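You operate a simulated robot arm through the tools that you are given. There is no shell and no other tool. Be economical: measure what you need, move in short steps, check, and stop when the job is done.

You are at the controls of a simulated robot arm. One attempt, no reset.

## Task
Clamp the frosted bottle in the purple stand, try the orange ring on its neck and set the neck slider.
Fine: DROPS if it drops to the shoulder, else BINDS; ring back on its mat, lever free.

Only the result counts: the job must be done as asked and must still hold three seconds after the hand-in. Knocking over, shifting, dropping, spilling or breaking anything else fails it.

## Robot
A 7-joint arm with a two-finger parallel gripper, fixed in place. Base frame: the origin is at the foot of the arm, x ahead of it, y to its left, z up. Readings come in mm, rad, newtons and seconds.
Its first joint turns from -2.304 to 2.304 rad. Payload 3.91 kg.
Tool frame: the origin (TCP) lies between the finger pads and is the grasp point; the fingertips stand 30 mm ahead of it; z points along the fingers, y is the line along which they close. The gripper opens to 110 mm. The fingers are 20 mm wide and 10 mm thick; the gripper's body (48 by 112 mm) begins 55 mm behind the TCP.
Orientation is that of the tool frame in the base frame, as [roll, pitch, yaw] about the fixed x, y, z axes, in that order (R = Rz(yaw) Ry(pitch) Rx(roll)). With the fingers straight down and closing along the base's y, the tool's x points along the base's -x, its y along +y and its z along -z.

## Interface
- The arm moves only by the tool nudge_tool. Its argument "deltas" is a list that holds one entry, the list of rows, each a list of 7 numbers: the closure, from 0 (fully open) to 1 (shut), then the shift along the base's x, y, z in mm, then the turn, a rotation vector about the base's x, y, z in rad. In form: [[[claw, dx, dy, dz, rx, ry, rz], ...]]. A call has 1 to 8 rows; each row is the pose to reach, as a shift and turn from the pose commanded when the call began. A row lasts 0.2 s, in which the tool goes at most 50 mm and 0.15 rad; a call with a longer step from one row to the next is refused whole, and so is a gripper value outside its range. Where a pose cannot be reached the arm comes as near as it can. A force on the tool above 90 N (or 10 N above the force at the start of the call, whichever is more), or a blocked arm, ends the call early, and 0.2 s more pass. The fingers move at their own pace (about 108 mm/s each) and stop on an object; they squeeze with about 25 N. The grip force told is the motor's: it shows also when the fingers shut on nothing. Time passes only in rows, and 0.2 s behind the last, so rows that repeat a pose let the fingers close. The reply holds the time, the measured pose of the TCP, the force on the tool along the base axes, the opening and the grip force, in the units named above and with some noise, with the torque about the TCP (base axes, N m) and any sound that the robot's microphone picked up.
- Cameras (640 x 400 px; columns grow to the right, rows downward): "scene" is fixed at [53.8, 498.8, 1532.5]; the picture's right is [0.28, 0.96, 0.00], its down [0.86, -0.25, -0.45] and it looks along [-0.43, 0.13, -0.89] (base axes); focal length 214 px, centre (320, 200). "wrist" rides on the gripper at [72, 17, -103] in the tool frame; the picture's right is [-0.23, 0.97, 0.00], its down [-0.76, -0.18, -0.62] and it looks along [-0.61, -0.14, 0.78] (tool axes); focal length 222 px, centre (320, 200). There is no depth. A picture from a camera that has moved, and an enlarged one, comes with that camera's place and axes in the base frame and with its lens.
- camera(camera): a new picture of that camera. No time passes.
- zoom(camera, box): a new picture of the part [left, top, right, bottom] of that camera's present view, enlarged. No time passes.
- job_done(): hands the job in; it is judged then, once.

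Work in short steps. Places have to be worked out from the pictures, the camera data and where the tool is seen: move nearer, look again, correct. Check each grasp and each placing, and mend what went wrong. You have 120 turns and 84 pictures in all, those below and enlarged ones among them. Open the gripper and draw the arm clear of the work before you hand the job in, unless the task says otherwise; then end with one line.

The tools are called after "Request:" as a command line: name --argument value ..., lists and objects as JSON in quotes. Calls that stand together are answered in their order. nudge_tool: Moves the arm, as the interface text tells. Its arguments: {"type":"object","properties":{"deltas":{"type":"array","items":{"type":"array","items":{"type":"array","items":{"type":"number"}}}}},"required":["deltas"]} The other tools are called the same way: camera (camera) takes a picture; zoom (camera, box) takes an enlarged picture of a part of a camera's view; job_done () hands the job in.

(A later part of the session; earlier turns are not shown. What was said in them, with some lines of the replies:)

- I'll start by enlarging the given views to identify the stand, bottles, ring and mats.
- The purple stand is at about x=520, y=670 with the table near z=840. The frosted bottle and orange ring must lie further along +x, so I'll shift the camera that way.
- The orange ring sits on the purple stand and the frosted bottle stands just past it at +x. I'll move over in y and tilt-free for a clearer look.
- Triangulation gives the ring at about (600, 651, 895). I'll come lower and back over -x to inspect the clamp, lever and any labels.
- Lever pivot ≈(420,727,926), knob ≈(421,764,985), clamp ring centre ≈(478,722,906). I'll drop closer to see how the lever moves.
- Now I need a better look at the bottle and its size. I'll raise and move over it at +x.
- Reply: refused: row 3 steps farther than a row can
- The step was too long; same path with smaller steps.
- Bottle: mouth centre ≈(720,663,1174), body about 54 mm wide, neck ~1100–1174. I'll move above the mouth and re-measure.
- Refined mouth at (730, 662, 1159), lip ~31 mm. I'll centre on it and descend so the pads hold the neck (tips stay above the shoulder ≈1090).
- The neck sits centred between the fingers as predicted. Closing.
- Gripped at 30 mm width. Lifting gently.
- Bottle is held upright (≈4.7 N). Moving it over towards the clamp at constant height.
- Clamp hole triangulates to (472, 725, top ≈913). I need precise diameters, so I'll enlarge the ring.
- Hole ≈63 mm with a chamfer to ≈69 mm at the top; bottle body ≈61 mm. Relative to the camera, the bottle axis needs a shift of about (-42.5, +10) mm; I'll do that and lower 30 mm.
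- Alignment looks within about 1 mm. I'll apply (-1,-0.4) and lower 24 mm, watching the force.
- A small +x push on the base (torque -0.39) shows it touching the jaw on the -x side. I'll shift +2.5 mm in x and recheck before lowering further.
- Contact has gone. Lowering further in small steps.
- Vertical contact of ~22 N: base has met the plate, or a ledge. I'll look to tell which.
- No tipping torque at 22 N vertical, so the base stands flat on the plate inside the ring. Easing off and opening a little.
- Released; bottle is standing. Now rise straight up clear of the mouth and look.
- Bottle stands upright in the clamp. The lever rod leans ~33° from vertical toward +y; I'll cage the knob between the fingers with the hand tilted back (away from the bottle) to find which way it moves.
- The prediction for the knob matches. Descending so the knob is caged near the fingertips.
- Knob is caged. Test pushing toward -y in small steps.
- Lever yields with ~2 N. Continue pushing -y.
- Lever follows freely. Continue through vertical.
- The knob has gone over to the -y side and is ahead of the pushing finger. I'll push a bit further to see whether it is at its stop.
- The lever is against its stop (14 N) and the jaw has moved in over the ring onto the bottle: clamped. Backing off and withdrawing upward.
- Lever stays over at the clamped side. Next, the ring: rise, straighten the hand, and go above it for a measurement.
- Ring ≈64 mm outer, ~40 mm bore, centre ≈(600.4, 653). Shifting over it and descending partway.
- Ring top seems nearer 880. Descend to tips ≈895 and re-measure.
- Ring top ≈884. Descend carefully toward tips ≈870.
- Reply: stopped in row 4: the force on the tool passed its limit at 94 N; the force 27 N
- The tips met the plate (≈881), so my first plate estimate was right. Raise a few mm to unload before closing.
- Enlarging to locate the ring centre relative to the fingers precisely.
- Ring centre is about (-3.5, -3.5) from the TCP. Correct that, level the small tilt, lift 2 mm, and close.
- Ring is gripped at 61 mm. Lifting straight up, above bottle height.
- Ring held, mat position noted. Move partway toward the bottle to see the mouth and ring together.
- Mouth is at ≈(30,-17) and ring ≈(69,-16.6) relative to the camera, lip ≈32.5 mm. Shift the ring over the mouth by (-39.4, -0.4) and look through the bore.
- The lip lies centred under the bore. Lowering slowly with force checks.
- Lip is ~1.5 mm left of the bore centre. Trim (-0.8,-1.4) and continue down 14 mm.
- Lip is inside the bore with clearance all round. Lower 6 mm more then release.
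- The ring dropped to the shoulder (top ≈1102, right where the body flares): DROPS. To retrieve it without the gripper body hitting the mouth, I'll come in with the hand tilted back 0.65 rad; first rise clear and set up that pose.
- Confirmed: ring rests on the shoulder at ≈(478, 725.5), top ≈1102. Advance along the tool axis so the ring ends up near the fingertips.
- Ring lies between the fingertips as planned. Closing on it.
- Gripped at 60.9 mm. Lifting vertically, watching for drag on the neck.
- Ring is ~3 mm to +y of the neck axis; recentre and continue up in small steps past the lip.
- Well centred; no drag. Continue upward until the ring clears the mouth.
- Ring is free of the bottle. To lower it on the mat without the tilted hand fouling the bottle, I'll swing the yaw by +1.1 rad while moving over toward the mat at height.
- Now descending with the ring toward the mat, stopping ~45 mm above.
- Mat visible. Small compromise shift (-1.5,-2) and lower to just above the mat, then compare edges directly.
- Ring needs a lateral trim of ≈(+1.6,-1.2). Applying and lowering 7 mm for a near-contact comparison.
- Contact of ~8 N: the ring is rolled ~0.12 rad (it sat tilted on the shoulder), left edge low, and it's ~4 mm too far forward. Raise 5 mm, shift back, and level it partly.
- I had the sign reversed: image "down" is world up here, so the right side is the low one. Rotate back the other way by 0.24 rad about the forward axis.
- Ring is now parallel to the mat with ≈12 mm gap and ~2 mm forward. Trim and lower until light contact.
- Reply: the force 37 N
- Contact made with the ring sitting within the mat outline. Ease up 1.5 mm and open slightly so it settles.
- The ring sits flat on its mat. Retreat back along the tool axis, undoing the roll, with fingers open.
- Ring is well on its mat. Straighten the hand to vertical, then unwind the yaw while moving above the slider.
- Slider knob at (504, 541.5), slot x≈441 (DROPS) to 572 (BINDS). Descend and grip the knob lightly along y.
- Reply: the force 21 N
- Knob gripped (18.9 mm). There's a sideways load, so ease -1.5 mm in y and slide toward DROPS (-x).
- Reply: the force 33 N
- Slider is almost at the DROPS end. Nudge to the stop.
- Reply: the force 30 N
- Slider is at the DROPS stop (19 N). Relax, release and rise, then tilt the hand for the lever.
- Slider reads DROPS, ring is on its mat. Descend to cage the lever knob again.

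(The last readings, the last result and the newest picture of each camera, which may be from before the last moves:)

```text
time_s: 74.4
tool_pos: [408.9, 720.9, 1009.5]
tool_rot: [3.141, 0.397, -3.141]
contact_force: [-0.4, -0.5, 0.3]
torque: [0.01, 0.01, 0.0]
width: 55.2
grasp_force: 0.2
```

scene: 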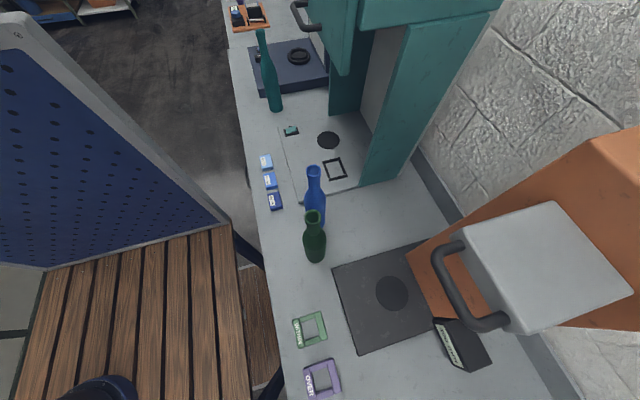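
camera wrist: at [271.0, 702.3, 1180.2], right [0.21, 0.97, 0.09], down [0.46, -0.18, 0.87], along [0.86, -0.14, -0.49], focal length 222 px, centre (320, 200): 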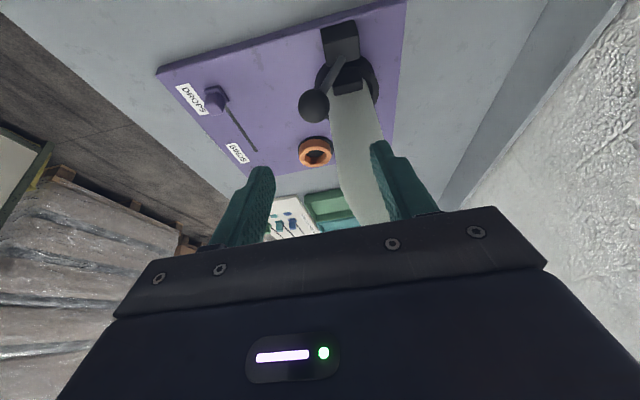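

Request:
nudge_tool --deltas '[[[0.5, 0, 9, 0, 0, 0, 0], [0.5, 0, 18, -1, 0, 0, 0], [0.5, 0, 27, -2, 0, 0, 0], [0.5, 0, 36, -4, 0, 0, 0], [0.5, 0, 44, -6, 0, 0, 0], [0.5, 0, 50, -6, 0, 0, 0], [0.5, 0, 56, -7, 0, 0, 0]]]'

Request:
camera --camera "wrist"

```text
time_s: 76.0
tool_pos: [408.3, 776.0, 1001.7]
tool_rot: [-3.14, 0.398, -3.141]
contact_force: [-3.0, -13.3, 2.9]
torque: [-0.34, 0.08, -0.27]
width: 61.6
grasp_force: 6.9
```

```text
6 pictures are left
camera wrist: at [301.5, 793.6, 1069.6], right [0.21, 0.97, 0.09], down [0.46, -0.18, 0.87], along [0.86, -0.14, -0.49], focal length 222 px, centre (320, 200)
```

wrist: 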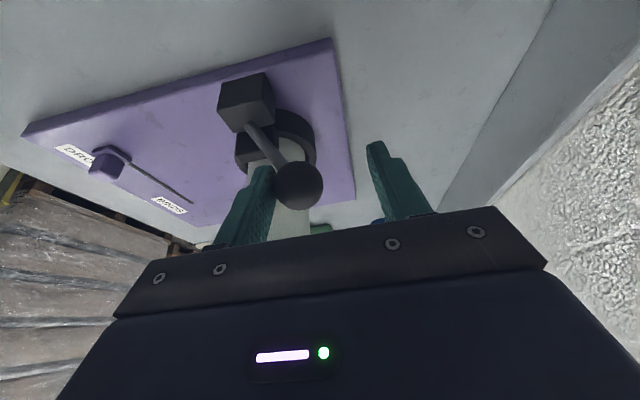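

Lever is back at its original free stop (13 N). Back off in y and withdraw up and away.

Request:
nudge_tool --deltas '[[[0.45, 0, -6, 1, 0, 0, 0], [0.4, 0, -11, 2, 0, 0, 0], [0.4, -5, -11, 30, 0, 0, 0], [0.4, -15, -11, 65, 0, 0, 0], [0.4, -30, -11, 108, 0, 0, 0], [0.4, -45, -14, 150, 0, 0, 0], [0.4, -60, -20, 192, 0, 0, 0], [0.4, -75, -25, 230, 0, 0, 0]]]'

Request:
nudge_tool --deltas '[[[0.3, 0, -10, 20, 0, 0.1, 0], [0.2, 0, -20, 40, 0, 0.2, 0], [0.1, 0, -30, 50, 0, 0.3, 0], [0, 0, -40, 50, 0, 0.4, 0]]]'

Request:
camera --camera "wrist"

Request:
zoom --camera "wrist" --box '[200, 60, 440, 220]'

```text
time_s: 77.8
tool_pos: [334.2, 748.3, 1229.7]
tool_rot: [-3.141, 0.398, -3.139]
contact_force: [0.1, 0.1, -0.1]
torque: [-0.01, -0.02, -0.06]
width: 65.7
grasp_force: 0.1
```

```text
time_s: 78.8
tool_pos: [332.6, 711.8, 1281.6]
tool_rot: [3.14, -0.004, -3.14]
contact_force: [-0.7, -0.2, -0.4]
torque: [-0.02, -0.04, 0.01]
width: 110.1
grasp_force: 0.1
```

```text
5 pictures are left
camera wrist: at [260.9, 729.7, 1384.8], right [0.23, 0.97, 0.0], down [0.76, -0.18, 0.62], along [0.6, -0.14, -0.78], focal length 222 px, centre (320, 200)
```

wrist: 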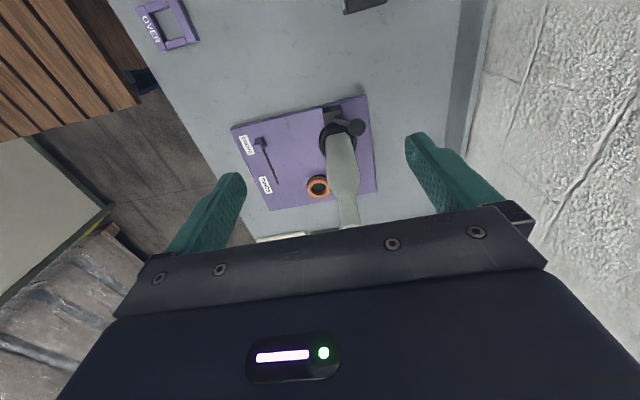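

```text
2.50 times, centred on (320, 140) of wrist
camera zoom: at [260.9, 729.7, 1384.8], right [0.23, 0.97, 0.0], down [0.76, -0.18, 0.62], along [0.6, -0.14, -0.78], focal length 555 px, centre (320, 350)
```

zoom: 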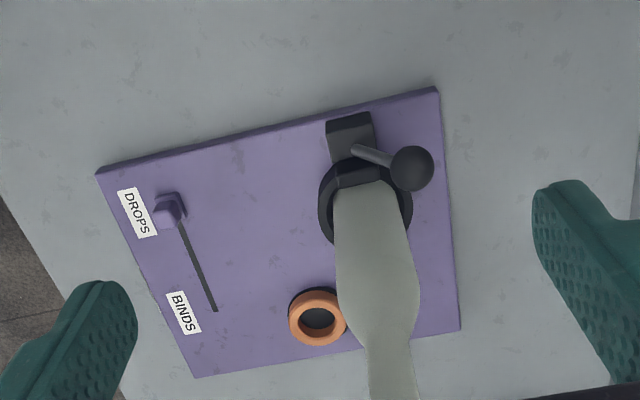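

Everything checks out in the last picture: slider at DROPS, ring on its mat, lever in its free position, bottle upright in the stand, gripper open and clear. Handing in.

Request:
job_done

```text
The job is handed in.
```

The frosted bottle was clamped in the purple stand and the orange ring dropped to its shoulder, so I set the slider to DROPS. The ring is back on its mat; I took "lever free" to mean the lever's starting, unclamped position, so the bottle now stands in the stand with the clamp released.
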